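You operate a simulated robot arm through the tools that you are given. There is no shell and no other tool. Be economical: measure what you need, move in short steps, check, and stop when the job is done.

The job below is to be done with a simulated two-armed robot. You get a single attempt, and the scene is never put back.

JOB
Pick up the core sample with the largest size on its label from the packing shelf with one hand, pass it to the other hand and put it on the packing patch. Set down upright: core sample.

Only the result counts: the job must be done as asked and must still hold three seconds after the hand-in. Knocking over, shifting, dropping, spilling or breaking anything else fails it.

ROBOT AND FRAMES
Two 7-joint arms with two-finger parallel grippers on one trunk, on a base that drives. Base frame: it is fixed to the floor where the robot stands at the start and does not move with it; the origin is under the middle of the robot, x ahead of it, y to its left, z up. Units: m, rad, N and s.
The left shoulder is at the start at [0.06, 0.143, 0.866], the right one opposite. Places, roughly: packing patch [0.6, -0.3, 0.8]. Payload 1.57 kg a hand.
Tool frame (each hand has its own): the origin (TCP) lies between the finger pads and is the grasp point; the fingertips stand 0.03 m ahead of it; z points along the fingers, y is the line along which they close. The gripper opens to 0.11 m. The fingers are 0.024 m wide and 0.012 m thick; the gripper's body (0.048 by 0.112 m) begins 0.078 m behind the TCP.
Orientation is that of the tool frame in the base frame, as a unit quaternion [w, x, y, z]. With the fingers straight down and closing along the base's y, the tool's x points along the base's -x, its y along +y and its z along -z.

CONTROLS
- The arms move only by the tool servo_tool. It takes "left_series", "right_series" or both (then of equal length, played together; a hand with none holds still); each is text: rows parted by semicolons, each of 7 numbers parted by spaces: the finger opening in m, from 0 to 0.11, then the shift along the tool's x, y, z in units of 20 mm (1.0 is 20 mm), then the turn, a rotation vector about the tool's x, y, z in units of 6 degrees (1.0 is 6 degrees). In form: hand tx ty tz wx wy wz; .... A call has 1 to 12 rows; each row shifts and turns the commanded pose from where the row before left it, along the tool's axes as they then stand. A call with a number of a shift or a turn outside -1 to 1 is refused whole. A row lasts 0.2 s, in which the tool goes at most 0.05 m and 0.15 rad; a call with a longer step from one row to the next is refused whole, and so is a gripper value outside its range. A pose out of reach is approached as far as the arm can. The call stops where the force on the tool passes 40 N (or 10 N more than at its start, if that is more) or the arm is blocked; 0.2 s more then pass. The fingers move at their own pace (about 0.045 m/s each) and stop on an object; they squeeze with about 31 N. The grip force told is the motor's: it shows also when the fingers shut on nothing. Time passes only in rows, and 0.2 s behind the last, so rows that do not move let the fingers close. It gives the time, the measured TCP pose, the force on the tool (base axes), the opening and the grip force at its end, in the units of the frame above (readings bear some noise), with the torque about the TCP (base axes, N m) and any sound that the robot's microphone picked up.
- Cameras (640 x 400 px; columns grow to the right, rows downward): "scene" is now at [0.0369, -0.0371, 1.4763]; the picture's right is [-0.51, -0.86, 0.00], its down [-0.65, 0.39, -0.65] and it looks along [0.56, -0.33, -0.76] (base axes); focal length 270 px, centre (320, 200). "left" rides on the left gripper at [0.07, -0.016, -0.141] in its tool frame; the picture's right is [0.23, 0.97, 0.00], its down [-0.85, 0.20, -0.48] and it looks along [-0.47, 0.11, 0.88] (tool axes); focal length 222 px, centre (320, 200). "right" rides on the right gripper at [0.07, 0.016, -0.141] in its tool frame; the picture's right is [-0.23, 0.97, 0.00], its down [-0.86, -0.20, -0.48] and it looks along [-0.47, -0.11, 0.88] (tool axes); focal length 222 px, centre (320, 200).
- snapshot(camera): a new picture of that camera. It takes no simulated time.
- slide_trunk(by): slides the trunk up (or, below 0, down) by that many m; the arms and the scene camera ride with it, the base frame stays. It gives what a move gives, with no picture.
- base_move(legs): drives the robot by 1 to 6 legs, each [ahead, left, turn to the left] in m, m and rad, along the robot's own axes; the way and the turn of a leg run together, so that a leg with both is an arc; at most 1.5 m and 3.142 rad a leg. The arms and the cameras ride along, it lands a little off, and it stops where it bumps. It gives what a move gives.
- aim_head(pan, tilt): turns the head with the scene camera to pan (to the left, within 1.501 rad either way) and tilt (down, from -0.506 to 1.204), counted from straight ahead of the robot. It gives what a move gives.
- point_at(camera, pixels): there is no depth. For up to 12 entries [column, row, z] of the newest picture of that camera ("zoom" is the newest enlarged one), the place [x, y] in the base frame at which the ray of that pixel passes the height z, good to about 0.002 m. It takes no simulated time.
- zoom(camera, box): a new picture of the part [left, top, right, bottom] of that camera's present view, enlarged. It takes no simulated time.
- finish_job(): hands the job in; it is judged then, once.

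Keep the steps short. Do not move on a guess: measure, check each grasp and each placing, and mend mistakes. In all there are 80 turns and 70 pictures (those below and enlarged ones count). Leave the grippers open and the arms clear of the work at the hand-in unless told otherwise, and finish with a single line.

The tools are called after ">>>" as name(argument=value, ...) on one line, values as JSON. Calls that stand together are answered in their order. servo_tool: Moves the arms, as the interface text tells. Its arguments: {"type":"object","properties":{"left_series":{"type":"string"},"right_series":{"type":"string"}},"required":[]} The other tools are called the same way: slide_trunk (by) slides the trunk up or down; base_move (legs) drives the base; aim_head (pan, tilt) turns the head that bears the scene camera; snapshot (camera) takes a picture; point_at (camera, pixels) gives the place at which the rays of pixels pass given heights; zoom (camera, box) takes an enlarged picture of a part of a camera's view; finish_job () hands the job in.

At the start:

```text
time: 0.0
left_ee_pos: [0.4617, 0.0183, 1.0405]
left_orientation: [0.0, 0.0, 1.0, 0.0]
left_wrist_force: [0.0, 0.1, 0.8]
left_ft_torque: [0.0, 0.02, -0.02]
left_gripper_width: 0.1097
left_grip_force: 0.2
right_ee_pos: [0.3751, -0.3773, 1.0406]
right_orientation: [0.0, 0.0, 1.0, 0.0]
right_wrist_force: [0.6, 0.2, -0.6]
right_ft_torque: [0.03, -0.01, 0.01]
right_gripper_width: 0.1102
right_grip_force: 0.1
trunk travel left (down, up): [-0.465, 0.125]
robot x, y, heading: [-0.0012, -0.0002, -0.001]
head pan, tilt: [-0.536, 0.857]
```

scene: 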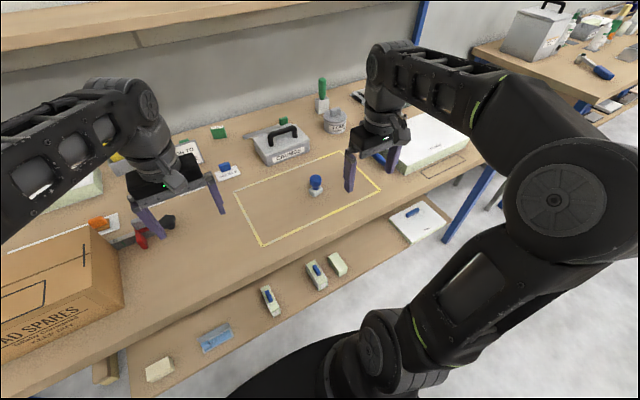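
right: 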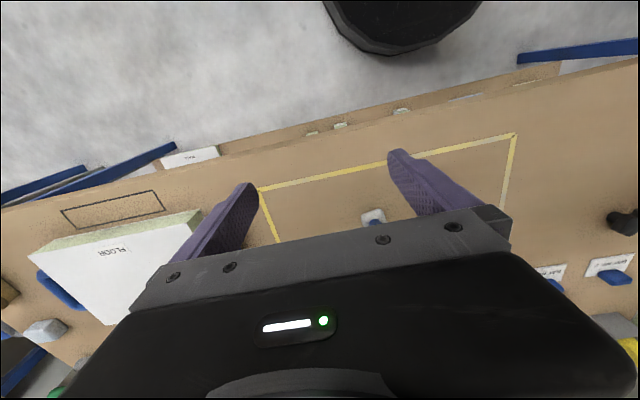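
left: 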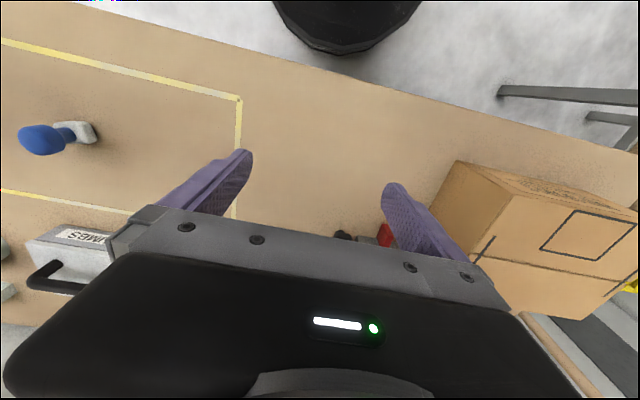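

The yellow-outlined patch is on the bench, and several small items lie on the lower shelf (rows 260-370). I'll enlarge both areas to read the labels.

>>> zoom(camera="scene", box=[130, 240, 370, 390])

>>> zoom(camera="scene", box=[200, 70, 480, 245])

```text
2.67 times, centred on (250, 315) of scene
```

zoom: 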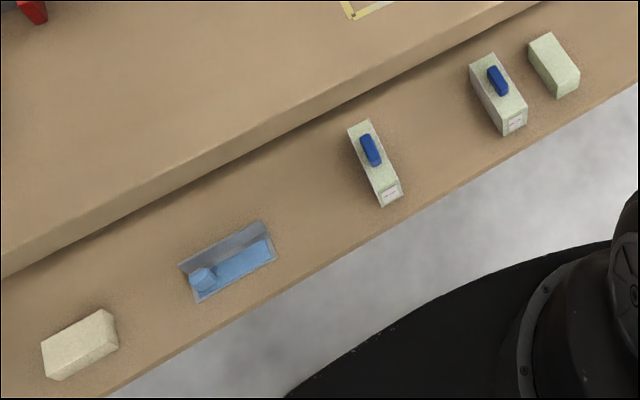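

```text
2.29 times, centred on (340, 158) of scene
```

zoom: 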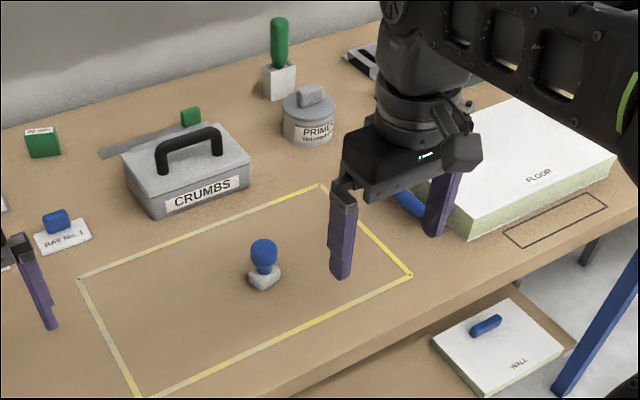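

The two handled blocks on the lower shelf have small labels on their ends, near scene (276,312) and (323,286). I'll zoom in tighter to read them.

>>> zoom(camera="scene", box=[256, 280, 288, 320])

>>> zoom(camera="scene", box=[300, 250, 352, 296])

>>> point_at(camera="scene", pixels=[[269, 298, 0.3], [317, 274, 0.3], [337, 265, 0.27], [216, 340, 0.22], [160, 370, 0.25], [415, 220, 0.25], [235, 193, 0.8], [260, 245, 0.8], [380, 188, 0.8], [343, 153, 0.8], [316, 190, 0.8]])

```text
10.00 times, centred on (272, 300) of scene
```

zoom: 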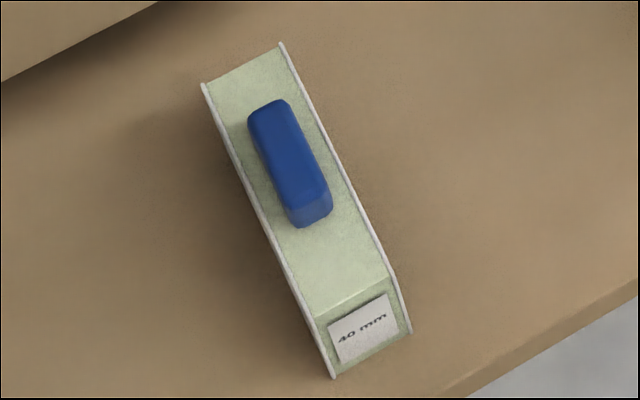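

```text
8.70 times, centred on (326, 273) of scene
```

zoom: 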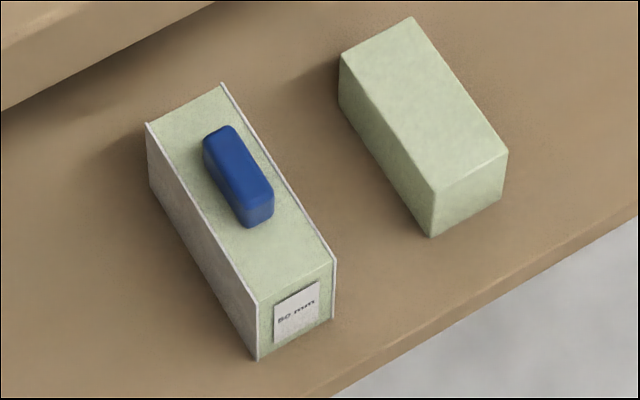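

```text
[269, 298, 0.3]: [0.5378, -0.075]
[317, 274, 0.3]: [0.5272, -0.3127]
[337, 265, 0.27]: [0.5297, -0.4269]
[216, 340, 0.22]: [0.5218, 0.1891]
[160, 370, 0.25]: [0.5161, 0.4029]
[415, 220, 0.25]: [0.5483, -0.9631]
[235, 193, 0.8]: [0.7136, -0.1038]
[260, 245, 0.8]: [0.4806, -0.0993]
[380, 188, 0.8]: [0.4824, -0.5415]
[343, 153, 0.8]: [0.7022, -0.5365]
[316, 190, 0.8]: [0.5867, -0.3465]
```

The labels read "40 mm" and another larger number. I'll measure the bench and shelf edges and look around for other samples and a clearer label.

>>> point_at(camera="scene", pixels=[[130, 338, 0.8], [321, 244, 0.8], [130, 346, 0.76], [321, 248, 0.76], [167, 389, 0.22], [370, 266, 0.22], [445, 243, 0.22]])

>>> zoom(camera="scene", box=[318, 280, 330, 290])

>>> aim_head(pan=-0.9, tilt=0.6)

>>> snapshot(camera="scene")

>>> aim_head(pan=0.5, tilt=0.7)

>>> snapshot(camera="scene")

```text
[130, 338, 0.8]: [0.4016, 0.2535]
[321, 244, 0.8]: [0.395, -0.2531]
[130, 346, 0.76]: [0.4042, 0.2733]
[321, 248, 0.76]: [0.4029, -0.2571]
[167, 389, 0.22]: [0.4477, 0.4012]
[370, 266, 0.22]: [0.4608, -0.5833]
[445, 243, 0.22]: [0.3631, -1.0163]
```

```text
16.00 times, centred on (324, 285) of scene
```

zoom: 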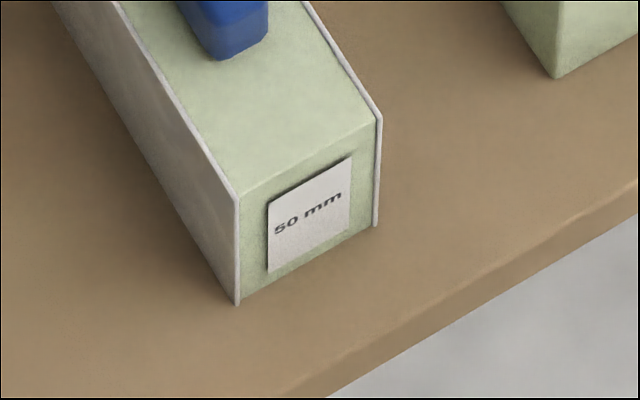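

```text
time: 0.8
left_ee_pos: [0.4615, 0.0178, 1.0409]
left_orientation: [0.0, 0.0, 1.0, 0.0]
left_wrist_force: [0.8, -0.3, 0.7]
left_ft_torque: [0.0, 0.0, 0.01]
left_gripper_width: 0.1102
left_grip_force: 0.1
right_ee_pos: [0.3752, -0.3775, 1.0402]
right_orientation: [0.0, -0.001, 1.0, 0.0]
right_wrist_force: [0.1, 0.3, -0.3]
right_ft_torque: [0.0, 0.01, 0.02]
right_gripper_width: 0.1102
right_grip_force: 0.0
trunk travel left (down, up): [-0.465, 0.125]
robot x, y, heading: [-0.0006, -0.0029, 0.003]
head pan, tilt: [-0.901, 0.6]
```

```text
61 pictures are left
```

scene: 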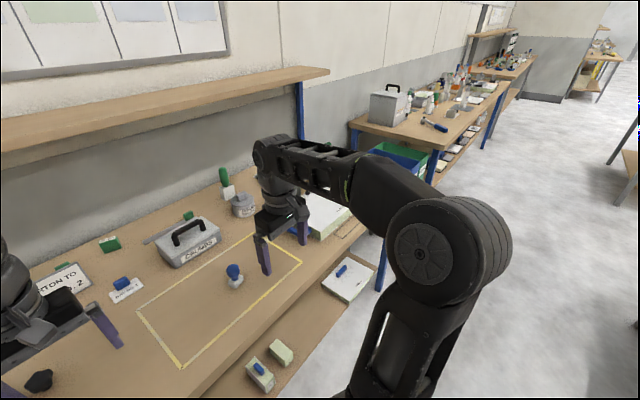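

```text
time: 2.4
left_ee_pos: [0.4606, 0.0178, 1.0419]
left_orientation: [0.0, 0.0, 1.0, 0.0]
left_wrist_force: [0.0, 0.0, -0.1]
left_ft_torque: [-0.03, 0.02, 0.01]
left_gripper_width: 0.11
left_grip_force: 0.0
right_ee_pos: [0.3749, -0.3781, 1.0414]
right_orientation: [0.0, 0.001, 1.0, 0.0]
right_wrist_force: [0.4, -0.4, 0.4]
right_ft_torque: [-0.01, -0.04, 0.03]
right_gripper_width: 0.1098
right_grip_force: 0.0
trunk travel left (down, up): [-0.465, 0.125]
robot x, y, heading: [0.0001, -0.0034, 0.001]
head pan, tilt: [0.499, 0.7]
```

```text
60 pictures are left
```

scene: 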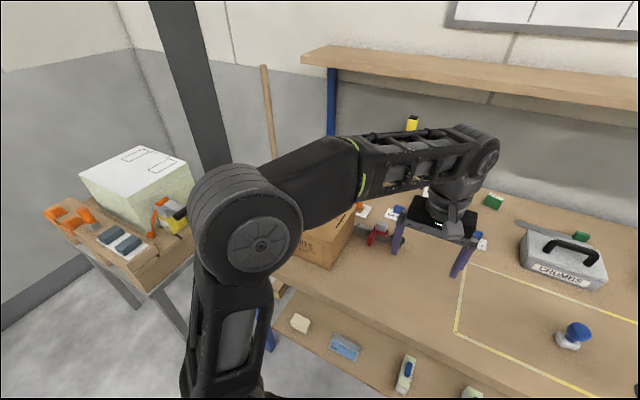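

The labels read 40 mm and 50 mm; so far the 50 mm one at about (0.53, -0.31) is the largest. I'll back away from the bench, so the arms clear its edge, then lower the trunk to look under it for any further samples.

>>> base_move(legs=[[-0.42, 0, 0]])

>>> slide_trunk(by=-0.4)

>>> aim_head(pan=-0.35, tilt=0.5)

>>> snapshot(camera="scene")

```text
time: 4.9
left_ee_pos: [0.0433, 0.0194, 1.0415]
left_orientation: [0.0, -0.001, 1.0, 0.001]
left_wrist_force: [-0.5, 0.1, 0.3]
left_ft_torque: [0.01, -0.01, -0.02]
left_gripper_width: 0.1103
left_grip_force: 0.0
right_ee_pos: [-0.0419, -0.3772, 1.0399]
right_orientation: [0.0, -0.001, 1.0, 0.0]
right_wrist_force: [-0.4, 0.3, 0.1]
right_ft_torque: [0.01, 0.01, 0.02]
right_gripper_width: 0.11
right_grip_force: 0.2
trunk travel left (down, up): [-0.465, 0.125]
robot x, y, heading: [-0.4164, -0.0019, -0.001]
head pan, tilt: [0.499, 0.7]
```

```text
time: 8.8
left_ee_pos: [0.0441, 0.0179, 0.6416]
left_orientation: [0.0, -0.001, 1.0, -0.001]
left_wrist_force: [-0.6, -0.2, -0.8]
left_ft_torque: [0.03, 0.0, -0.02]
left_gripper_width: 0.1098
left_grip_force: 0.1
right_ee_pos: [-0.0411, -0.3772, 0.6413]
right_orientation: [0.0, -0.001, 1.0, 0.001]
right_wrist_force: [0.4, -0.4, 0.2]
right_ft_torque: [0.02, -0.01, 0.03]
right_gripper_width: 0.1098
right_grip_force: 0.1
trunk travel left (down, up): [-0.065, 0.525]
robot x, y, heading: [-0.4168, -0.0025, 0.004]
head pan, tilt: [0.499, 0.7]
```

```text
time: 9.9
left_ee_pos: [0.0442, 0.017, 0.6423]
left_orientation: [0.0, 0.0, 1.0, 0.0]
left_wrist_force: [-0.7, -0.3, 0.1]
left_ft_torque: [-0.01, 0.0, -0.04]
left_gripper_width: 0.1101
left_grip_force: 0.0
right_ee_pos: [-0.041, -0.3785, 0.6412]
right_orientation: [0.001, -0.001, 1.0, 0.001]
right_wrist_force: [-0.2, -0.6, 0.4]
right_ft_torque: [-0.01, -0.02, 0.0]
right_gripper_width: 0.1099
right_grip_force: 0.1
trunk travel left (down, up): [-0.065, 0.525]
robot x, y, heading: [-0.4148, -0.0039, 0.003]
head pan, tilt: [-0.351, 0.499]
```

```text
59 pictures are left
```

scene: 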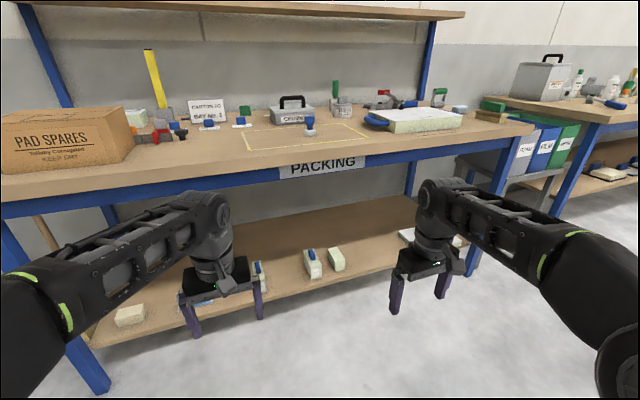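

Nothing is deeper on the shelf, so it holds just the two labelled samples, plain blocks and the WALL panel. I'll zoom on the 50 mm block to measure its size, and get the height of the bench's apron and sign.

>>> zoom(camera="scene", box=[296, 238, 352, 284])

>>> point_at(camera="scene", pixels=[[325, 176, 0.7], [325, 176, 0.65], [325, 176, 0.6], [230, 190, 0.7], [230, 190, 0.65], [318, 279, 0.22]])

```text
8.70 times, centred on (324, 261) of scene
```

zoom: 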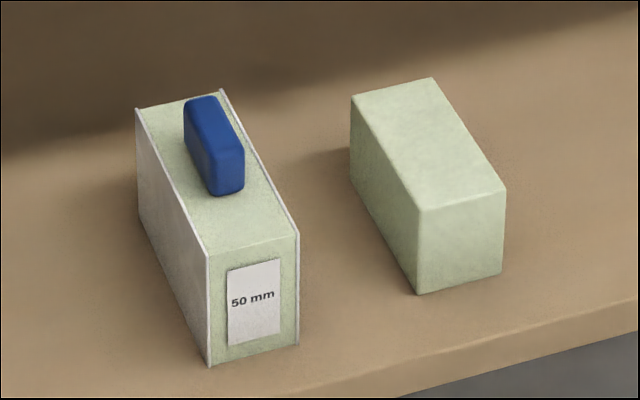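

```text
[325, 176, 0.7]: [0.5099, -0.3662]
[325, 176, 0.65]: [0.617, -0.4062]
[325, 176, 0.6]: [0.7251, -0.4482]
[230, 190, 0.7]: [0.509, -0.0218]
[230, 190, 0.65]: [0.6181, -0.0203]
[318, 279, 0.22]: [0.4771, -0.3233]
```

Underside of the sign is at about z=0.75, so there's plenty of room. Next, measuring the block corners.

>>> point_at(camera="zoom", pixels=[[210, 366, 0.22], [299, 346, 0.22], [207, 254, 0.3], [298, 237, 0.3], [207, 254, 0.28], [298, 237, 0.28], [137, 110, 0.3], [222, 91, 0.3], [137, 110, 0.28], [222, 91, 0.28], [138, 212, 0.22], [228, 190, 0.29]])

```text
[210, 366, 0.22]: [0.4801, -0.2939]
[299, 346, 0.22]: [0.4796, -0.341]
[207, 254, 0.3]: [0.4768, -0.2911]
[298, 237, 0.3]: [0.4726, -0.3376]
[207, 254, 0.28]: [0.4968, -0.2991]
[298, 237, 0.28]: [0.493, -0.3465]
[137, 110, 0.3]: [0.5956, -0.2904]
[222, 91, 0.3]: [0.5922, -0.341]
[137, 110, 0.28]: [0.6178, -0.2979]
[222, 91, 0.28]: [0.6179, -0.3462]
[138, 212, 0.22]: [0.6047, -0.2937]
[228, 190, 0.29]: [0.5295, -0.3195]
```

The 50 mm block spans x 0.479–0.602, y -0.292 to -0.342, with its top at about 0.297 and the handle on top. Plan: the right hand, pitched about 45° forward, grips the front end across the sides. The left hand then takes the handle from above and places it. I'm lowering the trunk a little more and pitching the right hand.

>>> slide_trunk(by=-0.06)

>>> servo_tool(right_series="0.085 0 0 0 0 -1 0; 0.085 0 0 0 0 -1 0; 0.085 0 0 0 0 -1 0; 0.085 0 0 0 0 -1 0; 0.085 0 0 0 0 -1 0; 0.085 0 0 0 0 -1 0; 0.085 0 0 0 0 -1 0; 0.085 0 0 0 0 -0.5 0")

>>> servo_tool(right_series="0.085 1 0 1 0 0 0; 0.085 1 0 1 0 0 0; 0.085 1 0 1 0 0 0; 0.085 1 0 1 0 0 0; 0.085 1 0 1 0 0 0; 0.085 1 0 1 0 0 0; 0.085 1 0 1 0 0 0")

>>> snapshot(camera="scene")

>>> point_at(camera="scene", pixels=[[320, 200, 0.22]])

```text
time: 10.9
left_ee_pos: [0.0441, 0.0181, 0.581]
left_orientation: [0.0, 0.0, 1.0, -0.001]
left_wrist_force: [0.0, -0.3, -0.2]
left_ft_torque: [0.0, 0.04, -0.01]
left_gripper_width: 0.1102
left_grip_force: 0.0
right_ee_pos: [-0.0409, -0.3763, 0.5801]
right_orientation: [0.001, -0.001, 1.0, 0.0]
right_wrist_force: [-0.3, -0.5, -0.7]
right_ft_torque: [-0.01, -0.01, -0.02]
right_gripper_width: 0.1102
right_grip_force: 0.0
trunk travel left (down, up): [-0.005, 0.585]
robot x, y, heading: [-0.4166, -0.0005, 0.004]
head pan, tilt: [-0.351, 0.499]
```

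```text
time: 12.7
left_ee_pos: [0.045, 0.019, 0.5803]
left_orientation: [0.0, -0.001, 1.0, 0.001]
left_wrist_force: [0.6, -0.3, 0.0]
left_ft_torque: [0.01, -0.02, -0.02]
left_gripper_width: 0.1099
left_grip_force: 0.1
right_ee_pos: [-0.0412, -0.3762, 0.5796]
right_orientation: [0.384, -0.002, 0.923, 0.001]
right_wrist_force: [0.2, -0.5, 0.4]
right_ft_torque: [0.0, -0.02, 0.03]
right_gripper_width: 0.0851
right_grip_force: 0.1
trunk travel left (down, up): [-0.005, 0.585]
robot x, y, heading: [-0.4223, 0.0013, 0.004]
head pan, tilt: [-0.351, 0.499]
```

```text
time: 14.3
left_ee_pos: [0.0441, 0.0177, 0.5812]
left_orientation: [0.0, -0.001, 1.0, 0.0]
left_wrist_force: [0.0, -0.3, 0.2]
left_ft_torque: [0.0, 0.0, -0.01]
left_gripper_width: 0.1097
left_grip_force: 0.0
right_ee_pos: [-0.0255, -0.3954, 0.3873]
right_orientation: [0.384, -0.002, 0.923, 0.002]
right_wrist_force: [0.0, 0.6, -0.4]
right_ft_torque: [-0.04, -0.02, 0.0]
right_gripper_width: 0.0851
right_grip_force: 0.1
right hand out of reach, approached as far as the arm can: row 4, 5, 6
trunk travel left (down, up): [-0.005, 0.585]
robot x, y, heading: [-0.4138, 0.0004, 0.004]
head pan, tilt: [-0.351, 0.499]
```

```text
57 pictures are left
```

scene: 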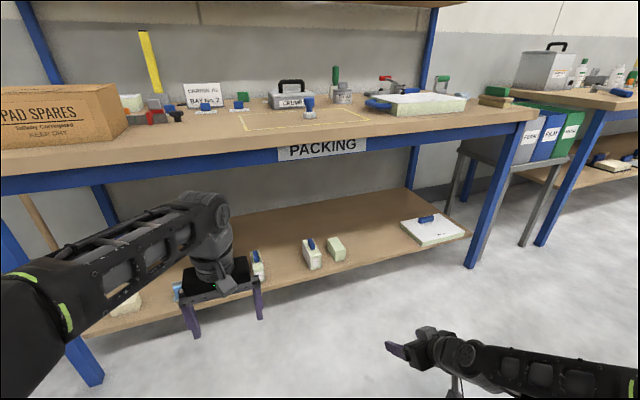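

```text
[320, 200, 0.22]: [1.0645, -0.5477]
```

The hand now points forward-down; it was too close in, so it drifted slightly. I'll move it forward and down a bit.

>>> servo_tool(right_series="0.085 -1 0.33 1 0 0 0; 0.085 -1 0.33 1 0 0 0; 0.085 -0.5 0.34 0.5 0 0 0; 0.085 0.5 0 0.5 0 0 0; 0.085 0 0 0 0 0 0")

```text
time: 15.5
left_ee_pos: [0.0449, 0.0181, 0.582]
left_orientation: [0.0, -0.001, 1.0, 0.0]
left_wrist_force: [0.7, 0.4, 0.0]
left_ft_torque: [0.0, 0.01, -0.01]
left_gripper_width: 0.1097
left_grip_force: 0.1
right_ee_pos: [0.0425, -0.3742, 0.3735]
right_orientation: [0.383, -0.001, 0.924, 0.0]
right_wrist_force: [-0.6, -0.3, 0.9]
right_ft_torque: [0.02, -0.01, 0.0]
right_gripper_width: 0.0847
right_grip_force: 0.2
trunk travel left (down, up): [-0.005, 0.585]
robot x, y, heading: [-0.4148, 0.0022, -0.002]
head pan, tilt: [-0.351, 0.499]
```

The left hand would hit the bench edge when I drive in, so I'll pull it back 0.16 m first.

>>> servo_tool(left_series="0.11 1 0 0 0 0 0; 0.11 1 0 0 0 0 0; 0.11 1 0 0 0 0 0; 0.11 1 0 0 0 0 0; 0.11 1 0 0 0 0 0; 0.11 1 0 0 0 0 0; 0.11 1 0 0 0 0 0; 0.11 1 0 0 0 0 0")

>>> snapshot(camera="scene")

```text
time: 17.3
left_ee_pos: [-0.1156, 0.0177, 0.5809]
left_orientation: [0.0, -0.001, 1.0, 0.0]
left_wrist_force: [-0.2, -0.1, -0.1]
left_ft_torque: [-0.01, 0.02, 0.02]
left_gripper_width: 0.1101
left_grip_force: 0.1
right_ee_pos: [0.0442, -0.3738, 0.3729]
right_orientation: [0.382, -0.001, 0.924, 0.0]
right_wrist_force: [0.0, -0.1, 0.3]
right_ft_torque: [-0.02, -0.01, -0.02]
right_gripper_width: 0.0851
right_grip_force: 0.1
trunk travel left (down, up): [-0.005, 0.585]
robot x, y, heading: [-0.4157, 0.0008, 0.004]
head pan, tilt: [-0.351, 0.499]
```

```text
56 pictures are left
```

scene: 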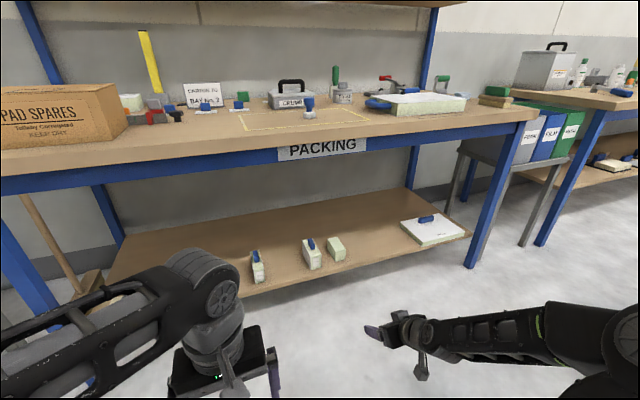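

Left is now clear. Driving in: 0.34 ahead and 0.057 left for the right-hand pre-grasp.

>>> base_move(legs=[[0.33, 0.057, 0]])

>>> snapshot(camera="scene")

>>> snapshot(camera="right")

```text
time: 19.5
left_ee_pos: [0.214, 0.0773, 0.5806]
left_orientation: [0.0, -0.003, 1.0, 0.001]
left_wrist_force: [-0.8, -0.1, -0.6]
left_ft_torque: [0.01, 0.01, 0.02]
left_gripper_width: 0.1098
left_grip_force: 0.1
right_ee_pos: [0.3724, -0.3147, 0.3735]
right_orientation: [0.383, -0.003, 0.924, 0.001]
right_wrist_force: [-0.3, -0.3, -0.7]
right_ft_torque: [0.01, 0.0, 0.01]
right_gripper_width: 0.0851
right_grip_force: 0.0
trunk travel left (down, up): [-0.005, 0.585]
robot x, y, heading: [-0.0875, 0.061, 0.004]
head pan, tilt: [-0.351, 0.499]
```

```text
55 pictures are left
```

scene: 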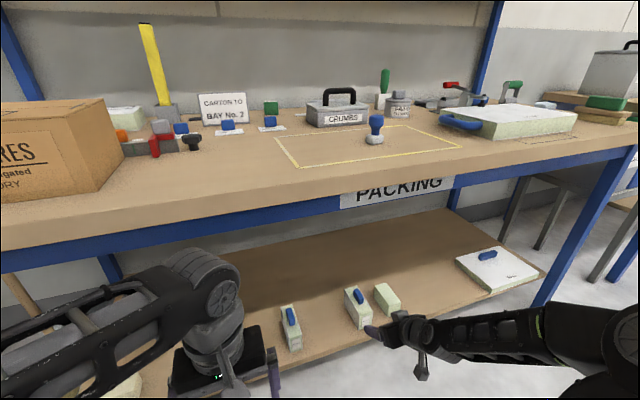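

```text
54 pictures are left
```

right: 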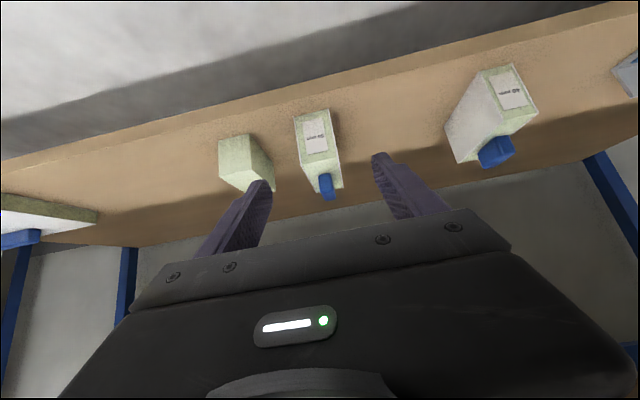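

The block, neighbours and fingers are all visible in the hand camera. I'll measure the block's edges from here.

>>> zoom(camera="right", box=[200, 80, 400, 205])

>>> point_at(camera="right", pixels=[[294, 116, 0.22], [330, 109, 0.22], [304, 168, 0.297], [338, 161, 0.297], [219, 139, 0.22], [248, 134, 0.22]])

```text
3.20 times, centred on (300, 142) of right
```

zoom: 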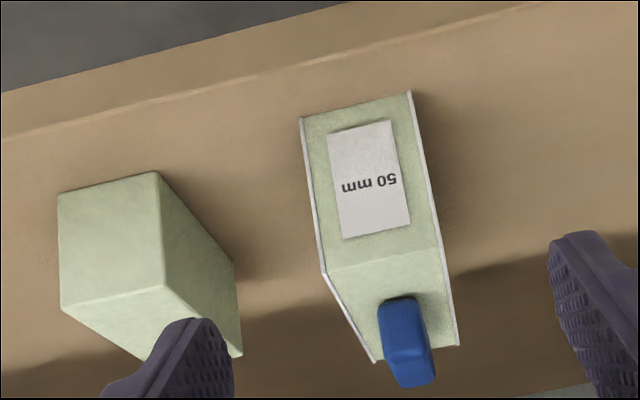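

```text
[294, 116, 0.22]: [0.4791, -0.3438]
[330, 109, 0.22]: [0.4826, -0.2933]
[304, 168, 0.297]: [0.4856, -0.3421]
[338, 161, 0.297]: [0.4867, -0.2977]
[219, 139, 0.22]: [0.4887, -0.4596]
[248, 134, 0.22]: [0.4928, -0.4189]
```

Block centre is y≈-0.3185, front face x≈0.48, and the neighbour's edge is -0.419, so the fingers fit. Advancing along the tool axis to TCP (0.502, -0.319, 0.262).

>>> servo_tool(right_series="0.085 -0.07 -0.022 0.95 0 0 0; 0.085 -0.07 -0.022 0.95 0 0 0; 0.085 -0.07 -0.022 0.95 0 0 0; 0.085 -0.07 -0.022 0.95 0 0 0; 0.085 -0.07 -0.022 0.95 0 0 0; 0.085 -0.07 -0.022 0.95 0 0 0; 0.085 -0.07 -0.022 0.95 0 0 0; 0.085 -0.07 -0.022 0.95 0 0 0")

>>> snapshot(camera="right")

```text
time: 21.3
left_ee_pos: [0.213, 0.078, 0.581]
left_orientation: [0.0, -0.003, 1.0, 0.0]
left_wrist_force: [0.7, 0.5, -0.5]
left_ft_torque: [0.04, 0.0, 0.02]
left_gripper_width: 0.1098
left_grip_force: 0.0
right_ee_pos: [0.4894, -0.3176, 0.2743]
right_orientation: [0.383, -0.003, 0.924, 0.0]
right_wrist_force: [-0.1, 0.8, 0.1]
right_ft_torque: [-0.04, 0.0, 0.0]
right_gripper_width: 0.0853
right_grip_force: 0.0
trunk travel left (down, up): [-0.005, 0.585]
robot x, y, heading: [-0.0891, 0.0594, -0.0]
head pan, tilt: [-0.351, 0.499]
```

```text
52 pictures are left
```

right: 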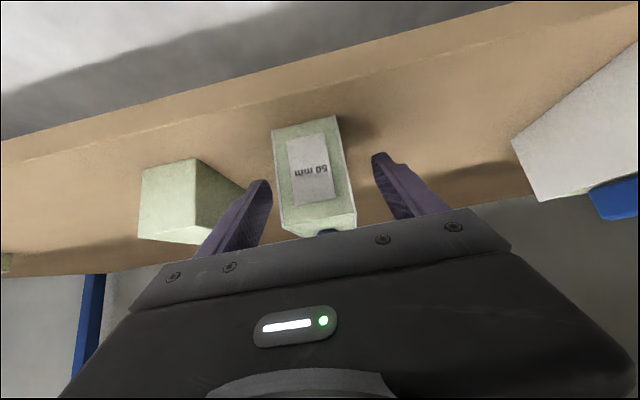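

The block appears slightly off-centre between the fingers, so I'll check with numbers.

>>> point_at(camera="right", pixels=[[273, 128, 0.22], [336, 116, 0.22], [295, 236, 0.297], [355, 225, 0.297], [268, 182, 0.253], [374, 156, 0.253]])

```text
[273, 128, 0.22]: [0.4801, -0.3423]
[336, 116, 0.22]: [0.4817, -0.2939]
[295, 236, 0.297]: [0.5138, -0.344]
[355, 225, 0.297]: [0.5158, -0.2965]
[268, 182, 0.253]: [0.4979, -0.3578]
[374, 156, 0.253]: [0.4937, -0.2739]
```

It is centred within 2 mm. Final advance, then close on the block.

>>> servo_tool(right_series="0.085 0 -0.08 0.85 0 0 0; 0.085 0 0 0 0 0 0; 0.04 0 0 0 0 0 0; 0.04 0 0 0 0 0 0; 0.04 0 0 0 0 0 0; 0.04 0 0 0 0 0 0")

>>> snapshot(camera="right")

```text
time: 22.7
left_ee_pos: [0.2126, 0.077, 0.5811]
left_orientation: [0.0, -0.003, 1.0, 0.0]
left_wrist_force: [1.4, -0.3, -0.1]
left_ft_torque: [0.01, -0.01, -0.02]
left_gripper_width: 0.1099
left_grip_force: 0.0
right_ee_pos: [0.5011, -0.3198, 0.2625]
right_orientation: [0.382, -0.002, 0.924, 0.001]
right_wrist_force: [0.4, -0.9, -0.2]
right_ft_torque: [0.02, -0.06, -0.03]
right_gripper_width: 0.0498
right_grip_force: 31.3
trunk travel left (down, up): [-0.005, 0.585]
robot x, y, heading: [-0.0882, 0.06, 0.0]
head pan, tilt: [-0.351, 0.499]
```

```text
51 pictures are left
```

right: 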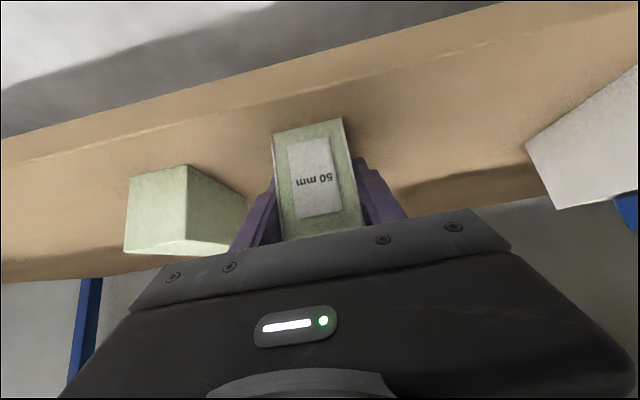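

The fingers closed to 0.0498 at 31 N: it's gripped. Lifting 5 cm straight up (tool -x and -z equally) and checking the weight.

>>> servo_tool(right_series="0.04 -0.4 0 -0.4 0 0 0; 0.04 -0.4 0 -0.4 0 0 0; 0.04 -0.5 0 -0.5 0 0 0; 0.04 -0.5 0 -0.5 0 0 0; 0.04 0 0 0 0 0 0")

>>> snapshot(camera="scene")

```text
time: 23.9
left_ee_pos: [0.2138, 0.0774, 0.5797]
left_orientation: [0.0, -0.002, 1.0, -0.001]
left_wrist_force: [0.0, 0.2, -0.2]
left_ft_torque: [0.0, 0.03, 0.0]
left_gripper_width: 0.1099
left_grip_force: 0.1
right_ee_pos: [0.4989, -0.3197, 0.3137]
right_orientation: [0.383, -0.003, 0.924, 0.002]
right_wrist_force: [-0.4, 0.3, -1.5]
right_ft_torque: [-0.02, 0.05, -0.01]
right_gripper_width: 0.0498
right_grip_force: 31.4
trunk travel left (down, up): [-0.005, 0.585]
robot x, y, heading: [-0.0887, 0.0575, 0.006]
head pan, tilt: [-0.351, 0.499]
```

```text
50 pictures are left
```

scene: 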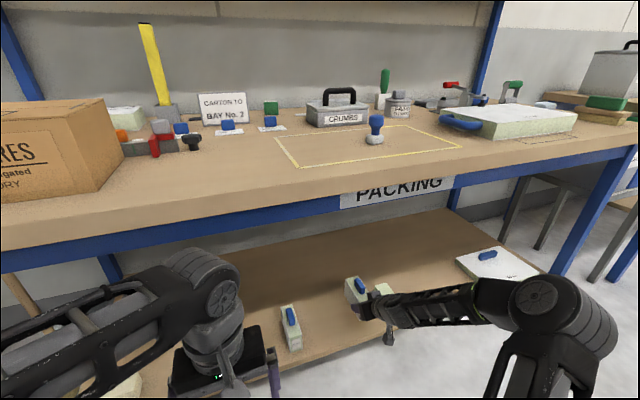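

It is lifted and light, about 0.15 kg. Backing away 0.45 m to clear the bench, then raising the trunk.

>>> base_move(legs=[[-0.45, 0, 0]])

>>> slide_trunk(by=0.42)

>>> aim_head(pan=-0.3, tilt=0.85)

>>> snapshot(camera="scene")

```text
time: 26.6
left_ee_pos: [-0.2337, 0.0746, 0.5805]
left_orientation: [-0.002, -0.005, 1.0, 0.0]
left_wrist_force: [-0.1, 0.6, -0.4]
left_ft_torque: [0.03, 0.0, 0.0]
left_gripper_width: 0.11
left_grip_force: 0.1
right_ee_pos: [0.0534, -0.3207, 0.3132]
right_orientation: [0.383, -0.004, 0.924, 0.002]
right_wrist_force: [0.6, -0.5, -1.8]
right_ft_torque: [0.0, 0.06, -0.01]
right_gripper_width: 0.0498
right_grip_force: 31.0
trunk travel left (down, up): [-0.005, 0.585]
robot x, y, heading: [-0.536, 0.0562, 0.01]
head pan, tilt: [-0.351, 0.499]
```

```text
refused: 0.42 is not a number from -0.4 to 0.4
```

```text
time: 27.5
left_ee_pos: [-0.233, 0.0756, 0.5807]
left_orientation: [0.0, -0.005, 1.0, 0.0]
left_wrist_force: [-0.9, 0.3, 1.4]
left_ft_torque: [0.01, 0.01, -0.01]
left_gripper_width: 0.11
left_grip_force: 0.2
right_ee_pos: [0.053, -0.3225, 0.3131]
right_orientation: [0.382, -0.003, 0.924, 0.001]
right_wrist_force: [0.2, 0.0, 0.0]
right_ft_torque: [-0.01, 0.07, -0.05]
right_gripper_width: 0.0496
right_grip_force: 31.1
trunk travel left (down, up): [-0.005, 0.585]
robot x, y, heading: [-0.533, 0.0573, 0.011]
head pan, tilt: [-0.3, 0.85]
```

```text
49 pictures are left
```

scene: 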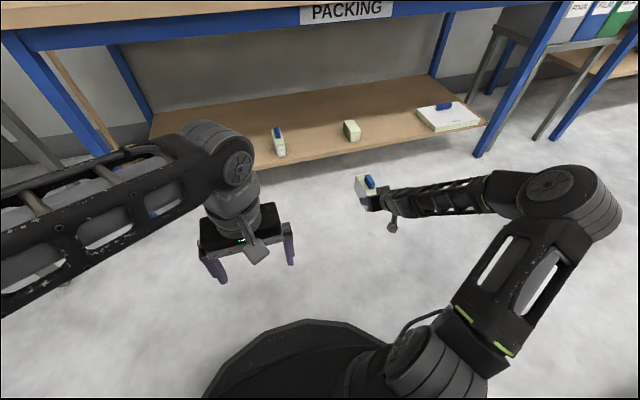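

The block is held level. Raising the trunk in two slides.

>>> slide_trunk(by=0.4)

>>> slide_trunk(by=0.08)

>>> servo_tool(right_series="0.04 0.3 0.95 -0.9 0 0 0; 0.04 0.3 0.95 -0.9 0 0 0; 0.04 0.3 0.95 -0.9 0 0 0; 0.04 0.3 0.95 -0.9 0 0 0; 0.04 0.3 0.95 -0.9 0 0 0; 0.04 0.3 0.95 -0.9 0 0 0; 0.04 0.3 0.95 -0.9 0 0 0; 0.04 0.3 0.95 -0.9 0 0 0; 0.04 0 0 0 0 0 0")

>>> snapshot(camera="scene")

```text
time: 31.3
left_ee_pos: [-0.2336, 0.0749, 0.9811]
left_orientation: [0.0, -0.004, 1.0, 0.0]
left_wrist_force: [-0.4, -0.3, -0.4]
left_ft_torque: [0.0, 0.02, 0.0]
left_gripper_width: 0.1099
left_grip_force: 0.0
right_ee_pos: [0.0529, -0.3222, 0.7132]
right_orientation: [0.382, -0.004, 0.924, 0.002]
right_wrist_force: [0.6, 0.2, -1.4]
right_ft_torque: [-0.02, 0.03, -0.01]
right_gripper_width: 0.0496
right_grip_force: 30.8
trunk travel left (down, up): [-0.405, 0.185]
robot x, y, heading: [-0.5364, 0.0551, 0.006]
head pan, tilt: [-0.3, 0.85]
```

```text
time: 32.5
left_ee_pos: [-0.2339, 0.0753, 1.0613]
left_orientation: [0.0, -0.004, 1.0, 0.0]
left_wrist_force: [-0.1, 0.2, -0.9]
left_ft_torque: [-0.02, 0.01, 0.02]
left_gripper_width: 0.11
left_grip_force: 0.0
right_ee_pos: [0.0528, -0.3207, 0.7928]
right_orientation: [0.382, -0.004, 0.924, 0.002]
right_wrist_force: [0.5, 0.0, -2.2]
right_ft_torque: [0.03, 0.06, 0.05]
right_gripper_width: 0.0497
right_grip_force: 31.4
trunk travel left (down, up): [-0.485, 0.105]
robot x, y, heading: [-0.5341, 0.0542, 0.01]
head pan, tilt: [-0.3, 0.85]
```

```text
time: 34.5
left_ee_pos: [-0.2326, 0.0747, 1.0608]
left_orientation: [0.001, -0.004, 1.0, 0.0]
left_wrist_force: [0.0, -0.5, 0.2]
left_ft_torque: [0.0, 0.03, -0.01]
left_gripper_width: 0.11
left_grip_force: 0.1
right_ee_pos: [-0.0505, -0.1773, 0.8608]
right_orientation: [0.382, -0.004, 0.924, 0.002]
right_wrist_force: [-0.8, 0.7, -0.7]
right_ft_torque: [-0.01, 0.09, -0.04]
right_gripper_width: 0.0498
right_grip_force: 31.2
right hand out of reach, approached as far as the arm can: row 7, 8
trunk travel left (down, up): [-0.485, 0.105]
robot x, y, heading: [-0.5353, 0.0529, 0.007]
head pan, tilt: [-0.3, 0.85]
```

```text
48 pictures are left
```

scene: 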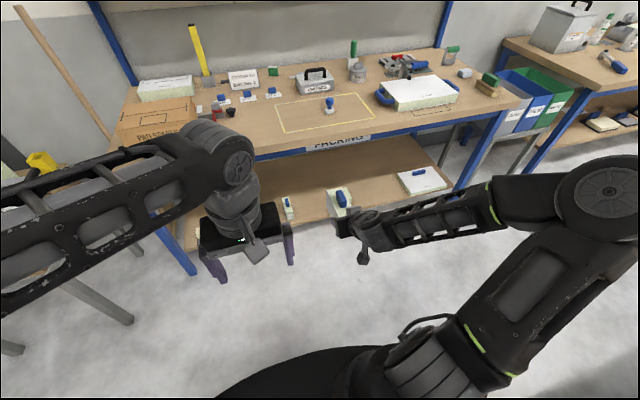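

Right TCP is at (-0.05, -0.177, 0.861). The clamp came from over-retracting, so I'll move it left only, with a little rise.

>>> servo_tool(right_series="0.04 -0.2 1 -0.2 0 0 0; 0.04 -0.2 1 -0.2 0 0 0; 0.04 -0.2 1 -0.2 0 0 0; 0.04 -0.2 1 -0.2 0 0 0; 0.04 -0.2 1 -0.2 0 0 0; 0.04 -0.2 1 -0.2 0 0 0; 0.04 0 0 0 0 0 0")

>>> aim_head(pan=0.0, tilt=0.85)

>>> snapshot(camera="scene")

```text
time: 36.1
left_ee_pos: [-0.2348, 0.075, 1.0606]
left_orientation: [0.0, -0.005, 1.0, 0.0]
left_wrist_force: [0.3, -0.1, -0.2]
left_ft_torque: [0.03, -0.03, 0.02]
left_gripper_width: 0.1101
left_grip_force: 0.1
right_ee_pos: [-0.0485, -0.0553, 0.8931]
right_orientation: [0.382, -0.004, 0.924, 0.002]
right_wrist_force: [0.4, -0.1, -1.8]
right_ft_torque: [0.0, 0.05, 0.04]
right_gripper_width: 0.0496
right_grip_force: 30.8
right hand out of reach, approached as far as the arm can: row 2
trunk travel left (down, up): [-0.485, 0.105]
robot x, y, heading: [-0.5367, 0.0527, 0.007]
head pan, tilt: [-0.3, 0.85]
```

```text
time: 36.9
left_ee_pos: [-0.2344, 0.0752, 1.0611]
left_orientation: [0.0, -0.004, 1.0, 0.0]
left_wrist_force: [-0.3, -0.6, -0.4]
left_ft_torque: [0.01, 0.0, 0.01]
left_gripper_width: 0.1099
left_grip_force: 0.1
right_ee_pos: [-0.0472, -0.0564, 0.8927]
right_orientation: [0.382, -0.005, 0.924, 0.002]
right_wrist_force: [0.2, 0.8, -0.4]
right_ft_torque: [-0.01, 0.07, -0.02]
right_gripper_width: 0.0497
right_grip_force: 30.9
trunk travel left (down, up): [-0.485, 0.105]
robot x, y, heading: [-0.5322, 0.0524, 0.01]
head pan, tilt: [0.0, 0.85]
```

```text
47 pictures are left
```

scene: 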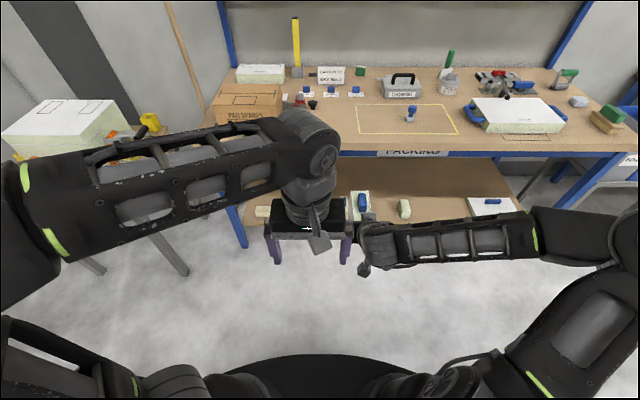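

The block is in front at about (-0.01, -0.055), handle top ≈0.95. The left hand first goes up and left, then forward, so it won't brush the right wrist.

>>> servo_tool(left_series="0.08 0 0.5 -1 0 0 0; 0.08 0 0.5 -1 0 0 0; 0.08 0 0.5 -1 0 0 0; 0.08 0 0.5 -1 0 0 0; 0.08 -1 0 0 0 0 0; 0.08 -1 0 0 0 0 0; 0.08 -1 0 0 0 0 0; 0.08 -1 0 0 0 0 0; 0.08 -1 0 0 0 0 0; 0.08 -1 0 0 0 0 0; 0.08 -1 0 0 0 0 0; 0.08 -1 0 0 0 0 0")

>>> snapshot(camera="left")

>>> snapshot(camera="scene")

```text
time: 39.5
left_ee_pos: [-0.0853, 0.0788, 1.0726]
left_orientation: [0.002, -0.003, 1.0, -0.001]
left_wrist_force: [0.4, -0.4, -0.6]
left_ft_torque: [0.04, -0.03, 0.03]
left_gripper_width: 0.0799
left_grip_force: 0.0
left hand out of reach, approached as far as the arm can: row 1, 2, 3, 4, 5
right_ee_pos: [-0.0487, -0.0578, 0.8942]
right_orientation: [0.383, -0.003, 0.924, 0.002]
right_wrist_force: [-0.6, -0.6, -1.5]
right_ft_torque: [0.01, 0.06, 0.01]
right_gripper_width: 0.0499
right_grip_force: 31.1
trunk travel left (down, up): [-0.485, 0.105]
robot x, y, heading: [-0.5379, 0.0556, 0.01]
head pan, tilt: [0.0, 0.85]
```

```text
46 pictures are left
```

left: 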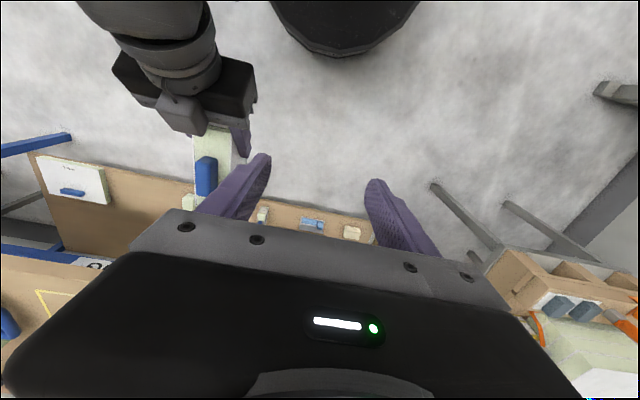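

```text
45 pictures are left
```

scene: 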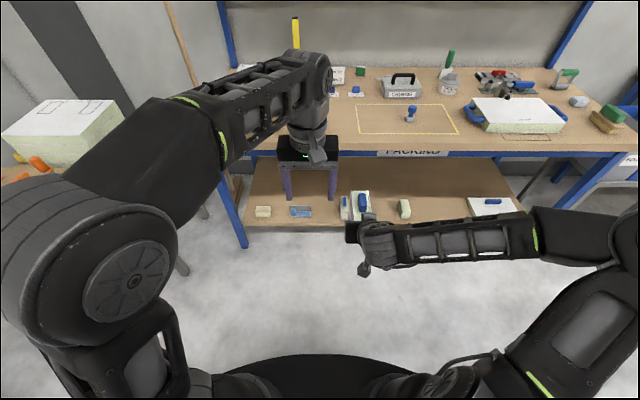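

Left TCP is at (-0.085, 0.079, 1.073) and sees the block and handle near (206,175). Measuring the handle and block edges.

>>> zoom(camera="left", box=[160, 110, 288, 220])

>>> point_at(camera="left", pixels=[[195, 165, 0.95], [217, 160, 0.95], [207, 194, 0.95], [193, 140, 0.928], [231, 132, 0.928]])

```text
3.64 times, centred on (224, 165) of left
```

zoom: 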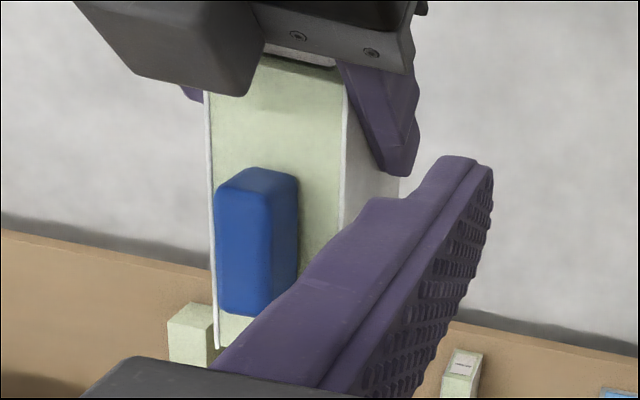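

```text
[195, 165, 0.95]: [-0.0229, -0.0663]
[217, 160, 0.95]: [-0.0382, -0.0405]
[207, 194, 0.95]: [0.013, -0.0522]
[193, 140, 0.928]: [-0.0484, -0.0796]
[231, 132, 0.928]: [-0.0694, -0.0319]
```

>>> point_at(camera="zoom", pixels=[[217, 192, 0.953], [272, 192, 0.953], [220, 308, 0.953], [265, 312, 0.953], [205, 92, 0.928], [344, 92, 0.928], [217, 347, 0.928]])

```text
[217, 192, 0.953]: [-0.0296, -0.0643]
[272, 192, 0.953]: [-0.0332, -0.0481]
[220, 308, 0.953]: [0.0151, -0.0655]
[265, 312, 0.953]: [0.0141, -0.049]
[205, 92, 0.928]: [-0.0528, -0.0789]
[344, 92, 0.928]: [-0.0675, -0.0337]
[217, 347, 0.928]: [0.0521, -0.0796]
```

Handle: x -0.031 to 0.015, y centre -0.057, about 17 mm wide. Moving the left hand over it at the present height (tips at 1.04, well clear of 0.953).

>>> servo_tool(left_series="0.06 -0.55 -0.97 0 0 0 0; 0.06 -0.55 -0.97 0 0 0 0; 0.06 -0.55 -0.97 0 0 0 0; 0.06 -0.55 -0.97 0 0 0 0; 0.06 -0.55 -0.97 0 0 0 0; 0.06 -0.55 -0.97 0 0 0 0; 0.06 -0.55 -0.97 0 0 0 0; 0.06 0 0 0 0 0 0")

>>> snapshot(camera="left")

```text
time: 41.3
left_ee_pos: [-0.0855, 0.0802, 1.0728]
left_orientation: [0.0, -0.004, 1.0, -0.001]
left_wrist_force: [-0.2, -0.8, -0.9]
left_ft_torque: [0.02, -0.01, -0.03]
left_gripper_width: 0.0601
left_grip_force: 0.0
left hand out of reach, approached as far as the arm can: row 1, 2, 3, 4, 5, 6, 7
right_ee_pos: [-0.0472, -0.0557, 0.8942]
right_orientation: [0.382, -0.004, 0.924, 0.001]
right_wrist_force: [-0.4, 0.2, -0.7]
right_ft_torque: [0.05, 0.05, -0.01]
right_gripper_width: 0.0494
right_grip_force: 31.1
trunk travel left (down, up): [-0.485, 0.105]
robot x, y, heading: [-0.5362, 0.0566, 0.013]
head pan, tilt: [0.0, 0.85]
```

```text
43 pictures are left
```

left: 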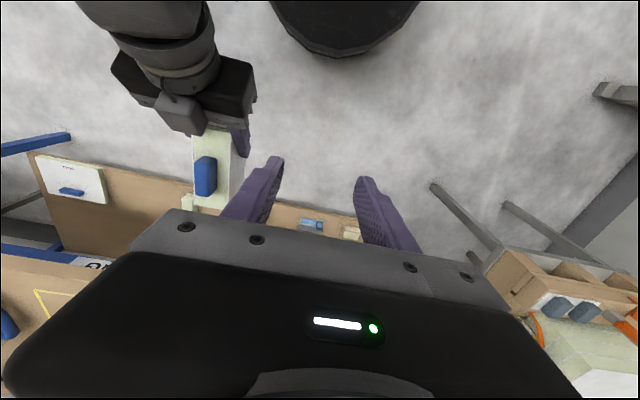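

The left hand can't reach that far out and that high. I'll yaw the right hand 60° to the left about the vertical, so it can bring the block closer in, and pull the left hand back a bit meanwhile.

>>> servo_tool(right_series="0.04 0 0 0 -0.707 0 -0.707; 0.04 0 0 0 -0.707 0 -0.707; 0.04 0 0 0 -0.707 0 -0.707; 0.04 0 0 0 -0.707 0 -0.707; 0.04 0 0 0 -0.707 0 -0.707; 0.04 0 0 0 -0.707 0 -0.707; 0.04 0 0 0 -0.707 0 -0.707; 0.04 0 0 0 -0.707 0 -0.707; 0.04 0 0 0 -0.707 0 -0.707; 0.04 0 0 0 -0.707 0 -0.707; 0.04 0 0 0 0 0 0", left_series="0.08 0.5 0.5 0 0 0 0; 0.08 0.5 0.5 0 0 0 0; 0.08 0.5 0.5 0 0 0 0; 0.08 0.5 0.5 0 0 0 0; 0.08 0 0 0 0 0 0; 0.08 0 0 0 0 0 0; 0.08 0 0 0 0 0 0; 0.08 0 0 0 0 0 0; 0.08 0 0 0 0 0 0; 0.08 0 0 0 0 0 0; 0.08 0 0 0 0 0 0")

>>> snapshot(camera="scene")

```text
time: 43.7
left_ee_pos: [-0.126, 0.1207, 1.0731]
left_orientation: [0.0, -0.005, 1.0, 0.0]
left_wrist_force: [1.0, 1.4, -0.4]
left_ft_torque: [0.02, -0.02, -0.03]
left_gripper_width: 0.08
left_grip_force: 0.1
right_ee_pos: [-0.0501, -0.0558, 0.8945]
right_orientation: [0.33, -0.466, 0.798, 0.192]
right_wrist_force: [0.1, -0.1, -2.0]
right_ft_torque: [-0.04, 0.04, 0.0]
right_gripper_width: 0.0495
right_grip_force: 31.0
trunk travel left (down, up): [-0.485, 0.105]
robot x, y, heading: [-0.5321, 0.0531, 0.01]
head pan, tilt: [0.0, 0.85]
```

```text
42 pictures are left
```

scene: 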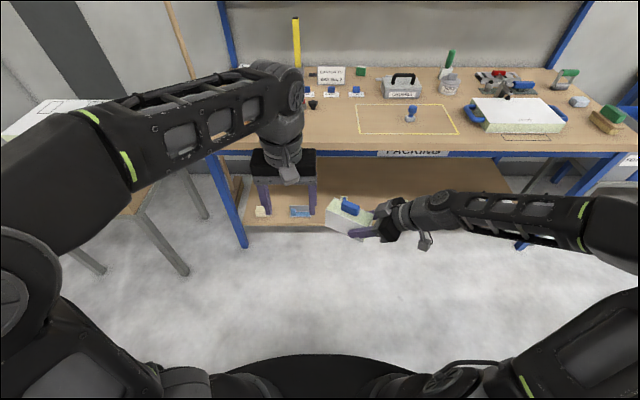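

The yaw worked. Now bringing the right hand closer in and down, while yawing the left hand by the same 60°, so it closes across the handle.

>>> servo_tool(right_series="0.04 0.377 0.92 0.23 0 0 0; 0.04 0.377 0.92 0.23 0 0 0; 0.04 0.377 0.92 0.23 0 0 0; 0.04 0.377 0.92 0.23 0 0 0; 0.04 0.377 0.92 0.23 0 0 0; 0.04 0.377 0.92 0.23 0 0 0; 0.04 0.377 0.92 0.23 0 0 0; 0.04 0 0 0 0 0 0; 0.04 0 0 0 0 0 0; 0.04 0 0 0 0 0 0; 0.04 0 0 0 0 0 0", left_series="0.06 0 0 0 0 0 -1; 0.06 0 0 0 0 0 -1; 0.06 0 0 0 0 0 -1; 0.06 0 0 0 0 0 -1; 0.06 0 0 0 0 0 -1; 0.06 0 0 0 0 0 -1; 0.06 0 0 0 0 0 -1; 0.06 0 0 0 0 0 -1; 0.06 0 0 0 0 0 -1; 0.06 0 0 0 0 0 -1; 0.06 0 0 0 0 0 0")

>>> snapshot(camera="scene")

>>> snapshot(camera="left")

```text
time: 46.1
left_ee_pos: [-0.1243, 0.1207, 1.0737]
left_orientation: [0.001, -0.504, 0.864, -0.001]
left_wrist_force: [0.6, 0.1, 0.5]
left_ft_torque: [-0.01, -0.03, 0.01]
left_gripper_width: 0.06
left_grip_force: 0.0
right_ee_pos: [-0.1379, -0.0072, 0.8313]
right_orientation: [0.33, -0.465, 0.798, 0.194]
right_wrist_force: [-0.6, -0.1, -0.8]
right_ft_torque: [-0.07, -0.01, -0.01]
right_gripper_width: 0.0495
right_grip_force: 31.3
right hand out of reach, approached as far as the arm can: row 6, 7
trunk travel left (down, up): [-0.485, 0.105]
robot x, y, heading: [-0.5352, 0.0528, 0.007]
head pan, tilt: [0.0, 0.85]
```

```text
41 pictures are left
```

scene: 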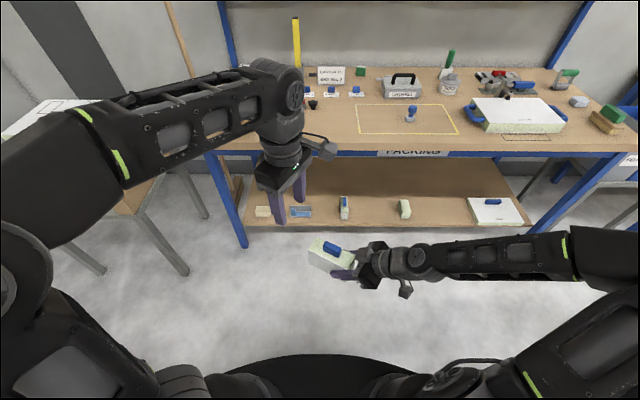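

```text
40 pictures are left
```

left: 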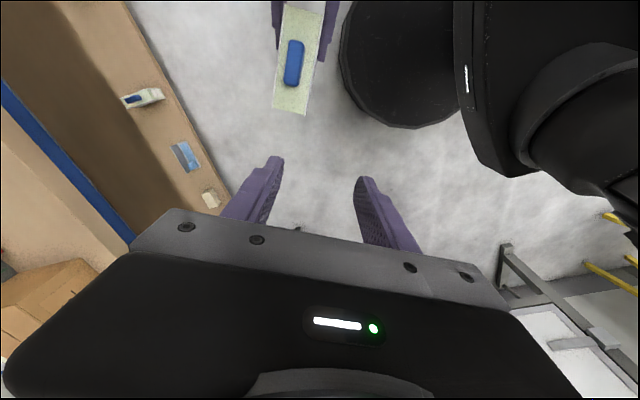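

The handle is at (293,62) in the left view. Measuring it in an enlarged picture.

>>> zoom(camera="left", box=[250, 10, 350, 130])

>>> point_at(camera="left", pixels=[[286, 41, 0.891], [302, 43, 0.891], [284, 84, 0.891], [297, 86, 0.891]])

```text
3.33 times, centred on (300, 70) of left
```

zoom: 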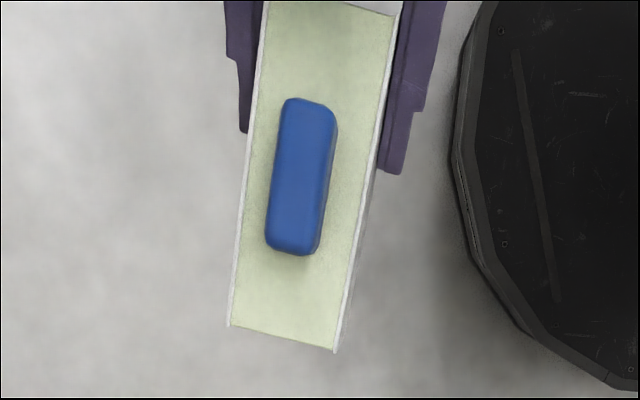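

```text
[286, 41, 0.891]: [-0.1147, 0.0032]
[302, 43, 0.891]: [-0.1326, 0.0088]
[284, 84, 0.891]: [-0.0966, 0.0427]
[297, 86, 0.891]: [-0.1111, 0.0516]
```

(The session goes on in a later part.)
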